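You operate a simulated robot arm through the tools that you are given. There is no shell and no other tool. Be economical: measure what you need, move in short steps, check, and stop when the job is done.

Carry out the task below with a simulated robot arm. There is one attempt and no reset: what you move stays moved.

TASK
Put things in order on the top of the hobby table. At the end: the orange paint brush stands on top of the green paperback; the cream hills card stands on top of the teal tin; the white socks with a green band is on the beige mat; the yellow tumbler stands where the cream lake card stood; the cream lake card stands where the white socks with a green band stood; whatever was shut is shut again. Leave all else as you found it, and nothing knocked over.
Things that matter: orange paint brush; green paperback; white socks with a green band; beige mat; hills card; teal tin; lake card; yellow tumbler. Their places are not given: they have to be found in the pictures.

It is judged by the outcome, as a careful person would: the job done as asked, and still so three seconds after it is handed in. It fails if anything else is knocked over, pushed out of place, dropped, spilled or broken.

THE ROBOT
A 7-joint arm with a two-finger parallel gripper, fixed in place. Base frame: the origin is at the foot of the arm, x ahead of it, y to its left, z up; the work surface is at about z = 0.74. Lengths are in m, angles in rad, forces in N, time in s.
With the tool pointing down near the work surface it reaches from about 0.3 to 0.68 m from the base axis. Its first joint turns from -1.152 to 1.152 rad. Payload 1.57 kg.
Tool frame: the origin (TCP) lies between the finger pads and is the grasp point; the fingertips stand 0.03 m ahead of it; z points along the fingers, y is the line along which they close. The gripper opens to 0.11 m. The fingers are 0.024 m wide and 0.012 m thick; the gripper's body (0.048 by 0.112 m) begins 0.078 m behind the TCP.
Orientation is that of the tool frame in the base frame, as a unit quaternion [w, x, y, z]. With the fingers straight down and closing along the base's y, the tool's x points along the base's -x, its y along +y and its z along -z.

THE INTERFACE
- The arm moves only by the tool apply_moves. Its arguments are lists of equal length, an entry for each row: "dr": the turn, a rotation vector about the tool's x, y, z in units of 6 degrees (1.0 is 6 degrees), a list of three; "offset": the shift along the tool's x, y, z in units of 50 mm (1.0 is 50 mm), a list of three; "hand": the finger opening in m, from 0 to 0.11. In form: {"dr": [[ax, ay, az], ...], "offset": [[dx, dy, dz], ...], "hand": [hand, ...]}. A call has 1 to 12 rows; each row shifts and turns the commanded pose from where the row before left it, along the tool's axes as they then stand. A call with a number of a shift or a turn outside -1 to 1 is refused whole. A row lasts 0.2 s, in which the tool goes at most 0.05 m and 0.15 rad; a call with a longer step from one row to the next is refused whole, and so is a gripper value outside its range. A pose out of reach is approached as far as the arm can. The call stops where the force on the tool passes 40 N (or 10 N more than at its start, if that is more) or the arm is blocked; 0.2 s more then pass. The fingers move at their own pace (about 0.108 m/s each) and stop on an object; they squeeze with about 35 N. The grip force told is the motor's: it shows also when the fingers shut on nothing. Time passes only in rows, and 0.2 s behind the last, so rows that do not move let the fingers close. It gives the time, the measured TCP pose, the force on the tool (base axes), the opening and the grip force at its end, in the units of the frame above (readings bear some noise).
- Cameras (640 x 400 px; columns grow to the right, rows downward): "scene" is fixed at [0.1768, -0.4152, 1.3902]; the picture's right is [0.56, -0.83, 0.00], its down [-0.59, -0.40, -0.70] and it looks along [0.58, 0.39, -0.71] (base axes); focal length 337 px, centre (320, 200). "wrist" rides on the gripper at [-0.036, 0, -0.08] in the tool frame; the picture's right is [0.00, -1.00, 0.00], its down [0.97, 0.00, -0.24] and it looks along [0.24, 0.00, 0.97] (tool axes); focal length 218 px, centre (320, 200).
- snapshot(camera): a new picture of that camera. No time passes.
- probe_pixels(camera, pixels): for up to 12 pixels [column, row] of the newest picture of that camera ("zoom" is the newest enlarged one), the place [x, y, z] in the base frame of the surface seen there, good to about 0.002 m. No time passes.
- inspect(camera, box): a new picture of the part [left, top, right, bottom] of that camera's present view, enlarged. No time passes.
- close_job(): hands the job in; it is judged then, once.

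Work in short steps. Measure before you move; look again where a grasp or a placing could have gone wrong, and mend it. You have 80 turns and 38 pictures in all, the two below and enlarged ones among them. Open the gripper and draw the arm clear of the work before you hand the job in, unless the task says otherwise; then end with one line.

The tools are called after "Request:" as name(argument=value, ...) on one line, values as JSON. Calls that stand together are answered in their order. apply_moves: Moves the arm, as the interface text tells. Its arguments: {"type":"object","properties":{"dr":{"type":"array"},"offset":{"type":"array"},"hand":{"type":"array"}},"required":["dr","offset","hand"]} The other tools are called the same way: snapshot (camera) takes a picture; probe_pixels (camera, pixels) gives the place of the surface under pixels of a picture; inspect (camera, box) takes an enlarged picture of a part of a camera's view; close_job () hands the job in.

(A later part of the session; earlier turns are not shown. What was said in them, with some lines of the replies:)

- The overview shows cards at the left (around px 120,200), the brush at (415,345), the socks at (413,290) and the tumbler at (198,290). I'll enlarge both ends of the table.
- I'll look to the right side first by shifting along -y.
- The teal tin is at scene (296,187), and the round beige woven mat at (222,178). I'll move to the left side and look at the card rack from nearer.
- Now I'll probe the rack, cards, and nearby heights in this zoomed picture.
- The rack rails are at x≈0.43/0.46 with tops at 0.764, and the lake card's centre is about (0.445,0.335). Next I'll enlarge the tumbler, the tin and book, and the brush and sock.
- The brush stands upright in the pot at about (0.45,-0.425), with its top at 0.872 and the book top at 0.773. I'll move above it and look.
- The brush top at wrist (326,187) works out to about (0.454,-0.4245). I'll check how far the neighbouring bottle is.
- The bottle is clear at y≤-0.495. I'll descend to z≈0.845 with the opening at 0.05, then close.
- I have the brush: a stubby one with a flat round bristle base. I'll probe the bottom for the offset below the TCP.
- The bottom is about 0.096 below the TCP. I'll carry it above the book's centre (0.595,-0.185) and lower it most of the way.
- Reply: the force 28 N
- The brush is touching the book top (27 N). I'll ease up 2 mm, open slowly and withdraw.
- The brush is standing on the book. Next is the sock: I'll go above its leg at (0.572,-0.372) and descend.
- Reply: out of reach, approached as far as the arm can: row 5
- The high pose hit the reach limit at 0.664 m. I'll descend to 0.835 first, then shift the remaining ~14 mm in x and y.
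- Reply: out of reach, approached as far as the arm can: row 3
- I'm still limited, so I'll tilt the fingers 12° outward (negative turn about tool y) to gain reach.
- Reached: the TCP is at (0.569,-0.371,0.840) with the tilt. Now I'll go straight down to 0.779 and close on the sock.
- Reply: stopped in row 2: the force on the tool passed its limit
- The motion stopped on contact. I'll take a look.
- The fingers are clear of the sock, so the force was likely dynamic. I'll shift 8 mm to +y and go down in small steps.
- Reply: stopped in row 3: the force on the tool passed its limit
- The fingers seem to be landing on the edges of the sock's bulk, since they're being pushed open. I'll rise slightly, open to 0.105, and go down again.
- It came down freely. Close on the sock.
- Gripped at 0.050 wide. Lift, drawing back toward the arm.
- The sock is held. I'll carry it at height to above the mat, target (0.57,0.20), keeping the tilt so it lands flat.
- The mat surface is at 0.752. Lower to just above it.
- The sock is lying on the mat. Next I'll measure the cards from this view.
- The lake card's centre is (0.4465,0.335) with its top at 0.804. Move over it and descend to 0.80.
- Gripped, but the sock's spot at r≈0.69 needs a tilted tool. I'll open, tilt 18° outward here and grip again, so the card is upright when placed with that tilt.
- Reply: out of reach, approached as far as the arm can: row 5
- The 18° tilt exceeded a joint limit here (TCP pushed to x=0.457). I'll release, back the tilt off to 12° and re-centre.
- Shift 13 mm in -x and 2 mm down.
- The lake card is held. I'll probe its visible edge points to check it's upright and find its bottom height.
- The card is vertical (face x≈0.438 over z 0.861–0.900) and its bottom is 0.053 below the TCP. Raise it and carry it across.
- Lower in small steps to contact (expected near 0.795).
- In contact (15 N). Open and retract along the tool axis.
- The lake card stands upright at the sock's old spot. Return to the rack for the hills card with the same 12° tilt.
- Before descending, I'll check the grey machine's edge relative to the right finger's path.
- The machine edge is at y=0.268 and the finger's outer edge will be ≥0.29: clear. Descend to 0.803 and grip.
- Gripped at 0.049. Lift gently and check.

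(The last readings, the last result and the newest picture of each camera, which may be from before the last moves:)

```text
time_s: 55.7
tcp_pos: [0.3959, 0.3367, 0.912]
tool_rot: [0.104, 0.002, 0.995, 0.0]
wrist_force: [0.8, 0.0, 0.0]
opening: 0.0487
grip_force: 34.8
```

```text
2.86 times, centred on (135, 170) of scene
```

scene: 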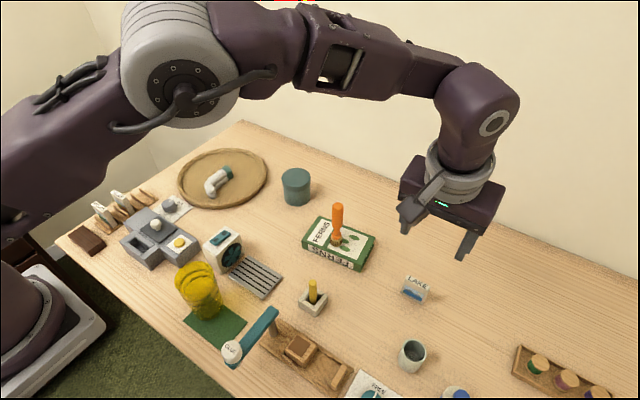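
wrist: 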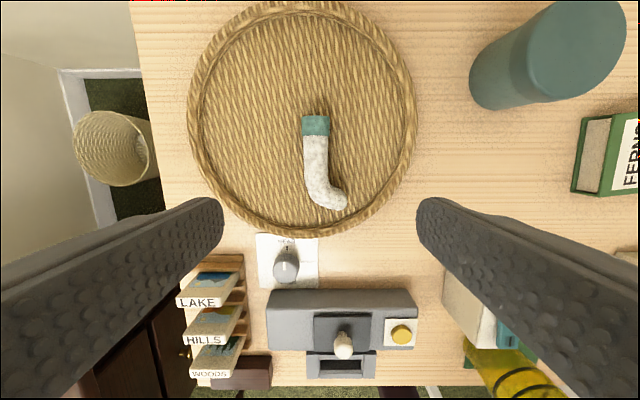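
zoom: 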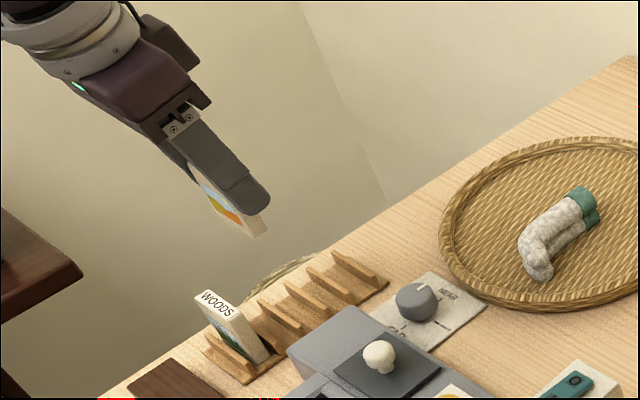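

Request:
probe_pixels(camera="zoom", pixels=[[254, 235], [240, 226], [225, 213], [205, 185], [213, 195], [195, 170], [247, 232], [265, 224], [310, 270], [330, 290], [355, 262], [300, 310]])

```text
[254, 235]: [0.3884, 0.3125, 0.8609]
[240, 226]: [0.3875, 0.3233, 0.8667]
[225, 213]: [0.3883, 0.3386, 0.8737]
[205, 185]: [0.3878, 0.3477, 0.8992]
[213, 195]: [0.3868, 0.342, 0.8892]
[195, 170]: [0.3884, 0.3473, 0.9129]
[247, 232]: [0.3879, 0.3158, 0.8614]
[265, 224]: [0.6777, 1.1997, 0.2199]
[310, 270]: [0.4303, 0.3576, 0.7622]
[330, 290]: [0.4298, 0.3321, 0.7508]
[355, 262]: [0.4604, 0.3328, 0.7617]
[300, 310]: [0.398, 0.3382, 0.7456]
```

The card is vertical and its bottom is ~0.053 below the TCP. Carry it toward the tin, stopping short at x≈0.60.

Request:
apply_moves(dr=[[0, 0, 0], [0, 0, 0], [0, 0, 0], [0, 0, 0], [0, 0, 0], [0, 0, 0], [0, 0, 0], [0, 0, 0], [0, 0, 0], [0, 0, 0]], offset=[[-0.444, -0.742, 0.094], [-0.444, -0.742, 0.094], [-0.444, -0.742, 0.094], [-0.444, -0.742, 0.094], [-0.444, -0.742, 0.094], [-0.444, -0.742, 0.094], [-0.444, -0.742, 0.094], [-0.444, -0.742, 0.094], [-0.444, -0.742, 0.094], [0, 0, 0]], hand=[0, 0, 0, 0, 0, 0, 0, 0, 0, 0])

```text
time_s: 57.9
tcp_pos: [0.6008, -0.0019, 0.9117]
tool_rot: [0.105, 0.002, 0.995, 0.0]
wrist_force: [-0.5, 0.2, -0.4]
opening: 0.0487
grip_force: 34.7
```

Request:
apply_moves(dr=[[0, 0, 0], [0, 0, 0], [0, 0, 0], [0, 0, 0], [0, 0, 0]], offset=[[-0.385, 0.02, 0.21], [-0.385, 0.02, 0.21], [-0.385, 0.02, 0.21], [-0.385, 0.02, 0.21], [0, 0, 0]], hand=[0, 0, 0, 0, 0])

Request:
inspect(camera="scene", box=[240, 110, 360, 220])

```text
time_s: 59.1
tcp_pos: [0.6842, 0.0027, 0.8864]
tool_rot: [0.104, 0.002, 0.995, 0.0]
wrist_force: [-0.2, -0.3, -0.2]
opening: 0.0488
grip_force: 35.5
```

```text
3.64 times, centred on (300, 165) of scene
```

zoom: 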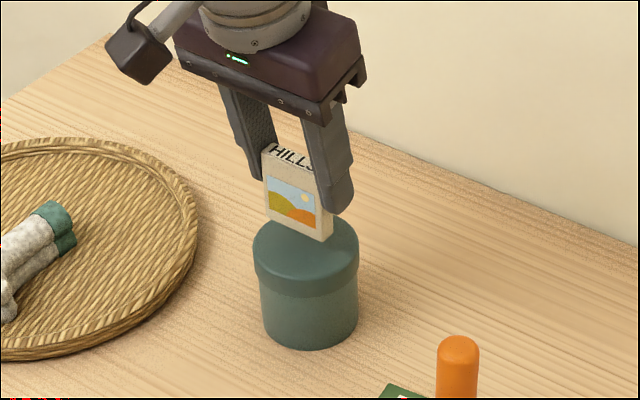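

The card is centred over the tin lid. Lower to contact.

Request:
apply_moves(dr=[[0, 0, 0], [0, 0, 0], [0, 0, 0], [0, 0, 0]], offset=[[0.042, 0, 0.196], [0.021, 0, 0.1], [0.008, 0, 0.04], [0, 0, 0]], hand=[0, 0, 0, 0])

```text
time_s: 60.1
tcp_pos: [0.6834, 0.0019, 0.8688]
tool_rot: [0.105, 0.002, 0.994, -0.001]
wrist_force: [-0.2, 0.0, 0.1]
opening: 0.0484
grip_force: 34.9
```

Request:
apply_moves(dr=[[0, 0, 0], [0, 0, 0], [0, 0, 0]], offset=[[0.008, 0, 0.035], [0, 0, 0], [0, 0, 0]], hand=[0, 0, 0])

```text
time_s: 60.9
tcp_pos: [0.6848, 0.0002, 0.8682]
tool_rot: [0.104, 0.003, 0.995, 0.0]
wrist_force: [-0.1, -0.5, -0.3]
opening: 0.0485
grip_force: 35.1
```

No contact yet; another 2 mm or so.

Request:
apply_moves(dr=[[0, 0, 0], [0, 0, 0], [0, 0, 0]], offset=[[0.008, 0, 0.035], [0.006, 0, 0.025], [0, 0, 0]], hand=[0, 0, 0])

```text
time_s: 61.7
tcp_pos: [0.6849, 0.0015, 0.8659]
tool_rot: [0.106, 0.002, 0.994, 0.0]
wrist_force: [-1.3, -0.9, 10.4]
opening: 0.0484
grip_force: 35.1
```

Contact (10 N). Release and retract along the tool axis.

Request:
apply_moves(dr=[[0, 0, 0], [0, 0, 0], [0, 0, 0], [0, 0, 0], [0, 0, 0], [0, 0, 0], [0, 0, 0], [0, 0, 0]], offset=[[0, 0, 0], [0, 0, 0], [0, 0, 0], [0, 0, -0.3], [0, 0, -0.8], [0, 0, -0.9], [0, 0, -0.5], [0, 0, 0]], hand=[0.05, 0.06, 0.075, 0.075, 0.075, 0.075, 0.075, 0.075])

Request:
snapshot(camera="scene")

```text
time_s: 63.5
tcp_pos: [0.6579, 0.0024, 0.9922]
tool_rot: [0.104, 0.002, 0.995, 0.0]
wrist_force: [-0.1, 0.4, 0.3]
opening: 0.0749
grip_force: 0.1
```

```text
8 pictures are left
```

scene: 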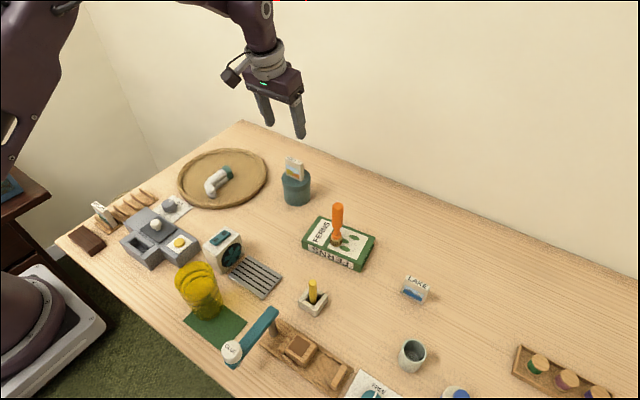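

The hills card stands on the tin. Now the tumbler: I'll probe its surroundings (glue lever, fan box, tumbler outline).

Request:
probe_pixels(camera="scene", pixels=[[270, 313], [250, 332], [232, 350], [240, 338], [225, 352], [222, 232], [208, 248], [178, 290], [216, 285], [195, 264], [220, 310], [205, 320]])

Request:
apply_moves(dr=[[0, 1, 0], [0, 1, 0], [0, 0, 0], [0, 0, 0], [0, 0, 0], [0, 0, 0], [0, 0, 0], [0, 0, 0], [0, 0, 0], [0, 0, 0]], offset=[[0, 0, 0], [0, 0, 0], [0.9, 0, 0], [0.9, 0, 0], [0.9, 0, 0], [0.9, -0.2, 0], [0.9, -0.2, 0], [0.9, -0.2, 0], [0.7, -0.2, 0], [0, 0, 0]], hand=[0.075, 0.075, 0.1, 0.105, 0.105, 0.105, 0.105, 0.105, 0.105, 0.105])

Request:
snapshot(camera="wrist")

```text
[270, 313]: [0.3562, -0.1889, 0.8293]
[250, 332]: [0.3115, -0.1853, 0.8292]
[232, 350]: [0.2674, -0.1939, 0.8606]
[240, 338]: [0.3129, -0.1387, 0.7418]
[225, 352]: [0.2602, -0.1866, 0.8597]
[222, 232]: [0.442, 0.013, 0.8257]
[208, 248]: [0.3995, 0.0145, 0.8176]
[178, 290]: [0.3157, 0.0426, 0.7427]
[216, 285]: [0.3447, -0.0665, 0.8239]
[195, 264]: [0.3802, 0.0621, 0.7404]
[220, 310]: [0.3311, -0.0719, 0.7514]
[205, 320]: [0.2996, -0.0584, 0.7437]
```

```text
time_s: 65.7
tcp_pos: [0.3538, -0.0364, 0.9893]
tool_rot: [0.0, 0.003, 1.0, 0.0]
wrist_force: [-0.9, 0.4, -0.2]
opening: 0.1052
grip_force: 0.0
```

```text
7 pictures are left
```

wrist: 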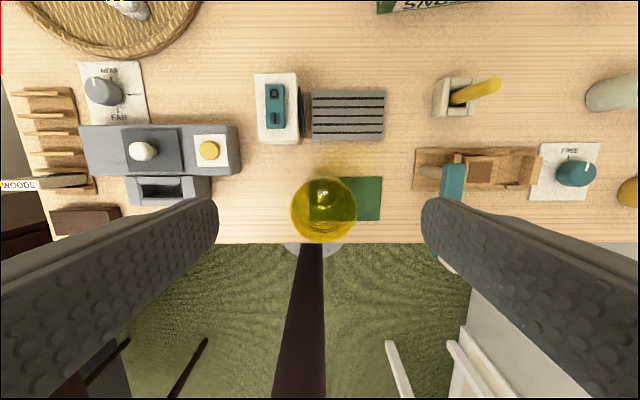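

The tumbler's centre is about (0.321,-0.041), the rim is ~0.07 across, and the finger paths are clear of the lever (y≤-0.17) and fan. Move over it and descend partway.

Request:
apply_moves(dr=[[0, 0, 0], [0, 0, 0], [0, 0, 0], [0, 0, 0], [0, 0, 0]], offset=[[0.65, -0.1, 0], [0, 0, 0.8], [0, 0, 0.8], [0, 0, 0], [0, 0, 0]], hand=[0.108, 0.108, 0.108, 0.108, 0.108])

```text
time_s: 66.9
tcp_pos: [0.3223, -0.0424, 0.9073]
tool_rot: [0.0, 0.003, 1.0, 0.0]
wrist_force: [-1.3, 0.1, -0.4]
opening: 0.1079
grip_force: 0.1
```

Request:
apply_moves(dr=[[0, 0, 0], [0, 0, 0], [0, 0, 0], [0, 0, 0], [0, 0, 0], [0, 0, 0], [0, 0, 0], [0, 0, 0], [0, 0, 0]], offset=[[0, 0, 0.7], [0, 0, 0.7], [0, 0, 0.7], [0, 0, 0], [0, 0, 0], [0, 0, 0], [0, 0, 0], [0, 0, 0], [0, 0, 0]], hand=[0.108, 0.108, 0.108, 0.108, 0.095, 0.085, 0.075, 0.0, 0.0])

Request:
inspect(camera="scene", box=[130, 220, 290, 360])

```text
time_s: 68.9
tcp_pos: [0.3247, -0.0427, 0.8046]
tool_rot: [0.0, 0.002, 1.0, 0.0]
wrist_force: [-0.1, 0.3, -0.7]
opening: 0.0711
grip_force: 34.9
```

```text
2.86 times, centred on (210, 290) of scene
```

zoom: 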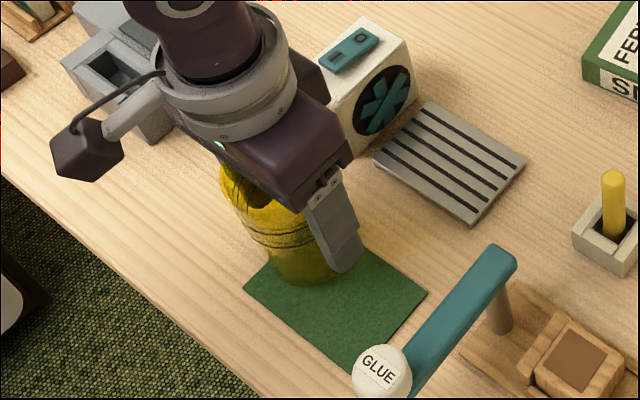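

Gripped at 0.071. Lift straight up and carry toward the rack.

Request:
apply_moves(dr=[[0, 0, 0], [0, 0, 0], [0, 0, 0], [0, 0, 0], [0, 0, 0]], offset=[[0, 0, -0.3], [0, 0, -0.8], [0, 0, -0.9], [0, 0, -0.9], [0, 0, 0]], hand=[0, 0, 0, 0, 0])

Request:
apply_moves(dr=[[0, 0, 0], [0, 0, 0], [0, 0, 0], [0, 0, 0], [0, 0, 0], [0, 0, 0], [0, 0, 0], [0, 0, 0], [0, 0, 0], [0, 0, 0]], offset=[[-0.267, 0.84, 0], [-0.267, 0.84, 0], [-0.267, 0.84, 0], [-0.267, 0.84, 0], [-0.267, 0.84, 0], [-0.267, 0.84, 0], [-0.267, 0.84, 0], [-0.267, 0.84, 0], [-0.267, 0.84, 0], [0, 0, 0]], hand=[0, 0, 0, 0, 0, 0, 0, 0, 0, 0])

Request:
inspect(camera="scene", box=[70, 90, 220, 240])

```text
time_s: 70.1
tcp_pos: [0.3209, -0.0414, 0.9462]
tool_rot: [0.0, 0.003, 1.0, 0.001]
wrist_force: [0.4, -0.4, -1.9]
opening: 0.0709
grip_force: 35.1
```

```text
time_s: 72.3
tcp_pos: [0.4427, 0.3381, 0.9477]
tool_rot: [0.0, 0.003, 1.0, -0.001]
wrist_force: [-0.2, -0.2, -2.5]
opening: 0.071
grip_force: 34.6
```

```text
2.67 times, centred on (145, 165) of scene
```

zoom: 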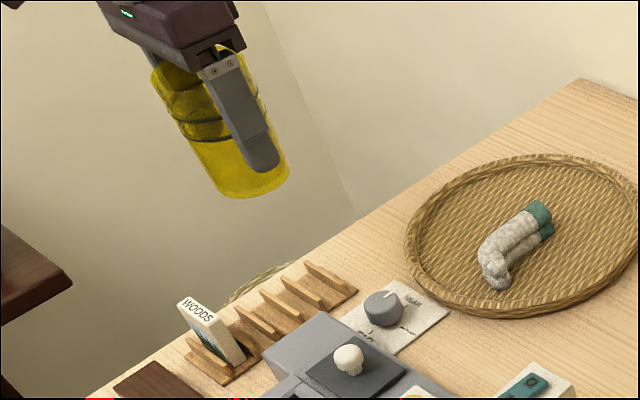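

Request:
probe_pixels(camera="zoom", pixels=[[222, 190], [245, 196], [270, 192], [284, 175], [213, 180], [232, 194], [255, 196]])

```text
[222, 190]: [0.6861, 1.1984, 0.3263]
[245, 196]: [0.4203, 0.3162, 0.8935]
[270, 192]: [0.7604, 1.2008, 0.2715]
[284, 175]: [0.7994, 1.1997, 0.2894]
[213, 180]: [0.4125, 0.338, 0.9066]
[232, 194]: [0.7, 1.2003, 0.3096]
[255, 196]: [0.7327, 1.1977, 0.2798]
```

The tumbler is centred under the TCP. Lower toward the rails (top 0.763, so expect TCP ≈0.824).

Request:
apply_moves(dr=[[0, 0, 0], [0, 0, 0], [0, 0, 0], [0, 0, 0], [0, 0, 0]], offset=[[-0.04, -0.05, 0.8], [0, 0, 0.8], [0, 0, 0.6], [0, 0, 0.12], [0, 0, 0]], hand=[0, 0, 0, 0, 0])

Request:
apply_moves(dr=[[0, 0, 0], [0, 0, 0], [0, 0, 0]], offset=[[0, 0, 0.06], [0, 0, 0.05], [0, 0, 0]], hand=[0, 0, 0])

```text
time_s: 73.5
tcp_pos: [0.4444, 0.3349, 0.8303]
tool_rot: [-0.001, 0.003, 1.0, 0.0]
wrist_force: [0.1, 0.3, -1.4]
opening: 0.0709
grip_force: 35.5
```

```text
time_s: 74.3
tcp_pos: [0.4448, 0.3348, 0.8255]
tool_rot: [0.0, 0.002, 1.0, 0.0]
wrist_force: [0.8, 0.4, -1.5]
opening: 0.0709
grip_force: 34.4
```

Request:
apply_moves(dr=[[0, 0, 0], [0, 0, 0], [0, 0, 0]], offset=[[0, 0, 0.04], [0, 0, 0.02], [0, 0, 0]], hand=[0, 0, 0])

Request:
inspect(camera="scene", box=[70, 120, 220, 240])

```text
time_s: 75.1
tcp_pos: [0.4434, 0.3343, 0.8214]
tool_rot: [0.0, 0.002, 1.0, 0.0]
wrist_force: [0.5, -0.1, -2.2]
opening: 0.0709
grip_force: 34.4
```

```text
3.33 times, centred on (145, 180) of scene
```

zoom: 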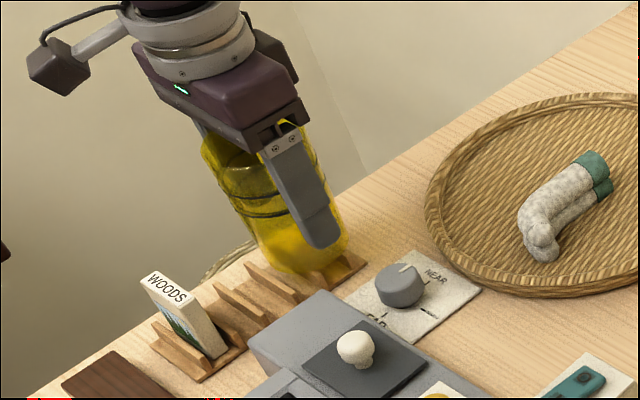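

Very near contact. I'll lower in 1 mm steps.

Request:
apply_moves(dr=[[0, 0, 0], [0, 0, 0], [0, 0, 0], [0, 0, 0]], offset=[[0, 0, 0.03], [0, 0, 0.02], [0, 0, 0.0], [0, 0, 0]], hand=[0, 0, 0, 0])

```text
time_s: 76.1
tcp_pos: [0.4448, 0.3356, 0.8199]
tool_rot: [0.002, 0.001, 1.0, 0.001]
wrist_force: [0.8, 6.3, 19.5]
opening: 0.0707
grip_force: 35.0
```

Contact (19 N). Ease off 1 mm, open gradually and lift away.

Request:
apply_moves(dr=[[0, 0, 0], [0, 0, 0], [0, 0, 0], [0, 0, 0], [0, 0, 0], [0, 0, 0], [0, 0, 0], [0, 0, 0], [0, 0, 0]], offset=[[0, 0, -0.02], [0, 0, 0], [0, 0, 0], [0, 0, 0], [0, 0, -0.3], [0, 0, -0.8], [0, 0, -0.9], [0, 0, -0.9], [0, 0, -0.5]], hand=[0, 0.074, 0.085, 0.1, 0.105, 0.105, 0.105, 0.105, 0.105])

Request:
apply_moves(dr=[[0, 0, 0], [0, 0, 0], [0, 0, 0], [0, 0, 0], [0, 0, 0], [0, 0, 0]], offset=[[0, -0.9, 0], [0, -0.9, 0], [0, -0.9, 0], [0, -0.9, -0.3], [0, 0, -0.3], [0, 0, 0]], hand=[0.105, 0.105, 0.105, 0.105, 0.105, 0.105])

Request:
snapshot(camera="scene")

Request:
inspect(camera="scene", box=[70, 140, 320, 270])

```text
time_s: 78.1
tcp_pos: [0.447, 0.3318, 0.9934]
tool_rot: [0.0, 0.002, 1.0, 0.0]
wrist_force: [-0.3, 0.0, -0.9]
opening: 0.1047
grip_force: 0.0
```

```text
time_s: 79.5
tcp_pos: [0.4431, 0.1532, 1.0225]
tool_rot: [0.001, 0.003, 1.0, 0.0]
wrist_force: [0.9, 0.5, -0.1]
opening: 0.1053
grip_force: 0.0
```

```text
3 pictures are left
```

scene: 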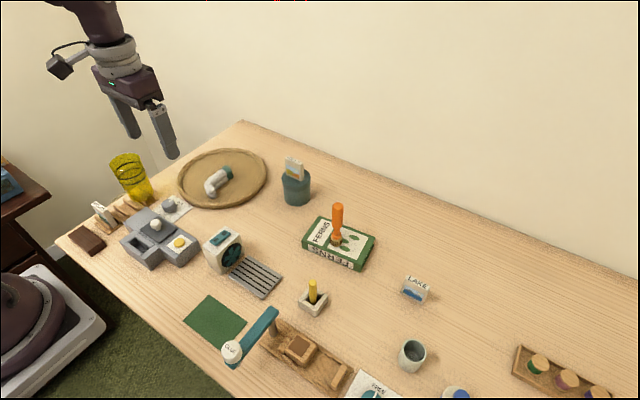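

```text
2.56 times, centred on (195, 205) of scene
```

zoom: 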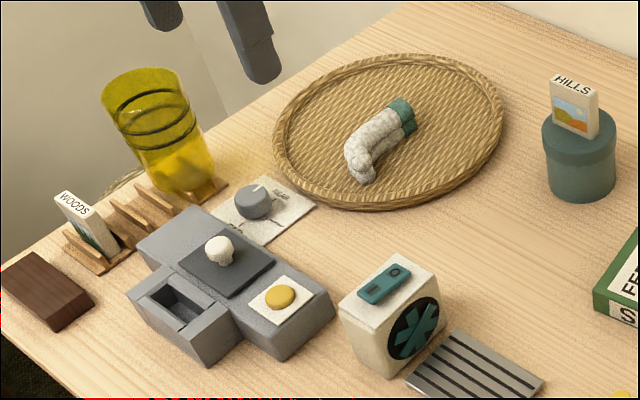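

All six items are placed and upright, the gripper is open and the arm is clear. Handing in.

Request:
close_job()

```text
The job is handed in.
```

The job is handed in: the brush stands on the paperback, the hills card on the tin, the sock lies on the mat, the lake card stands at the sock's old spot, and the tumbler stands in the lake card's place, resting on top of the rack's rails. I opened and shut nothing, and nothing else looked moved or knocked over in the last picture.
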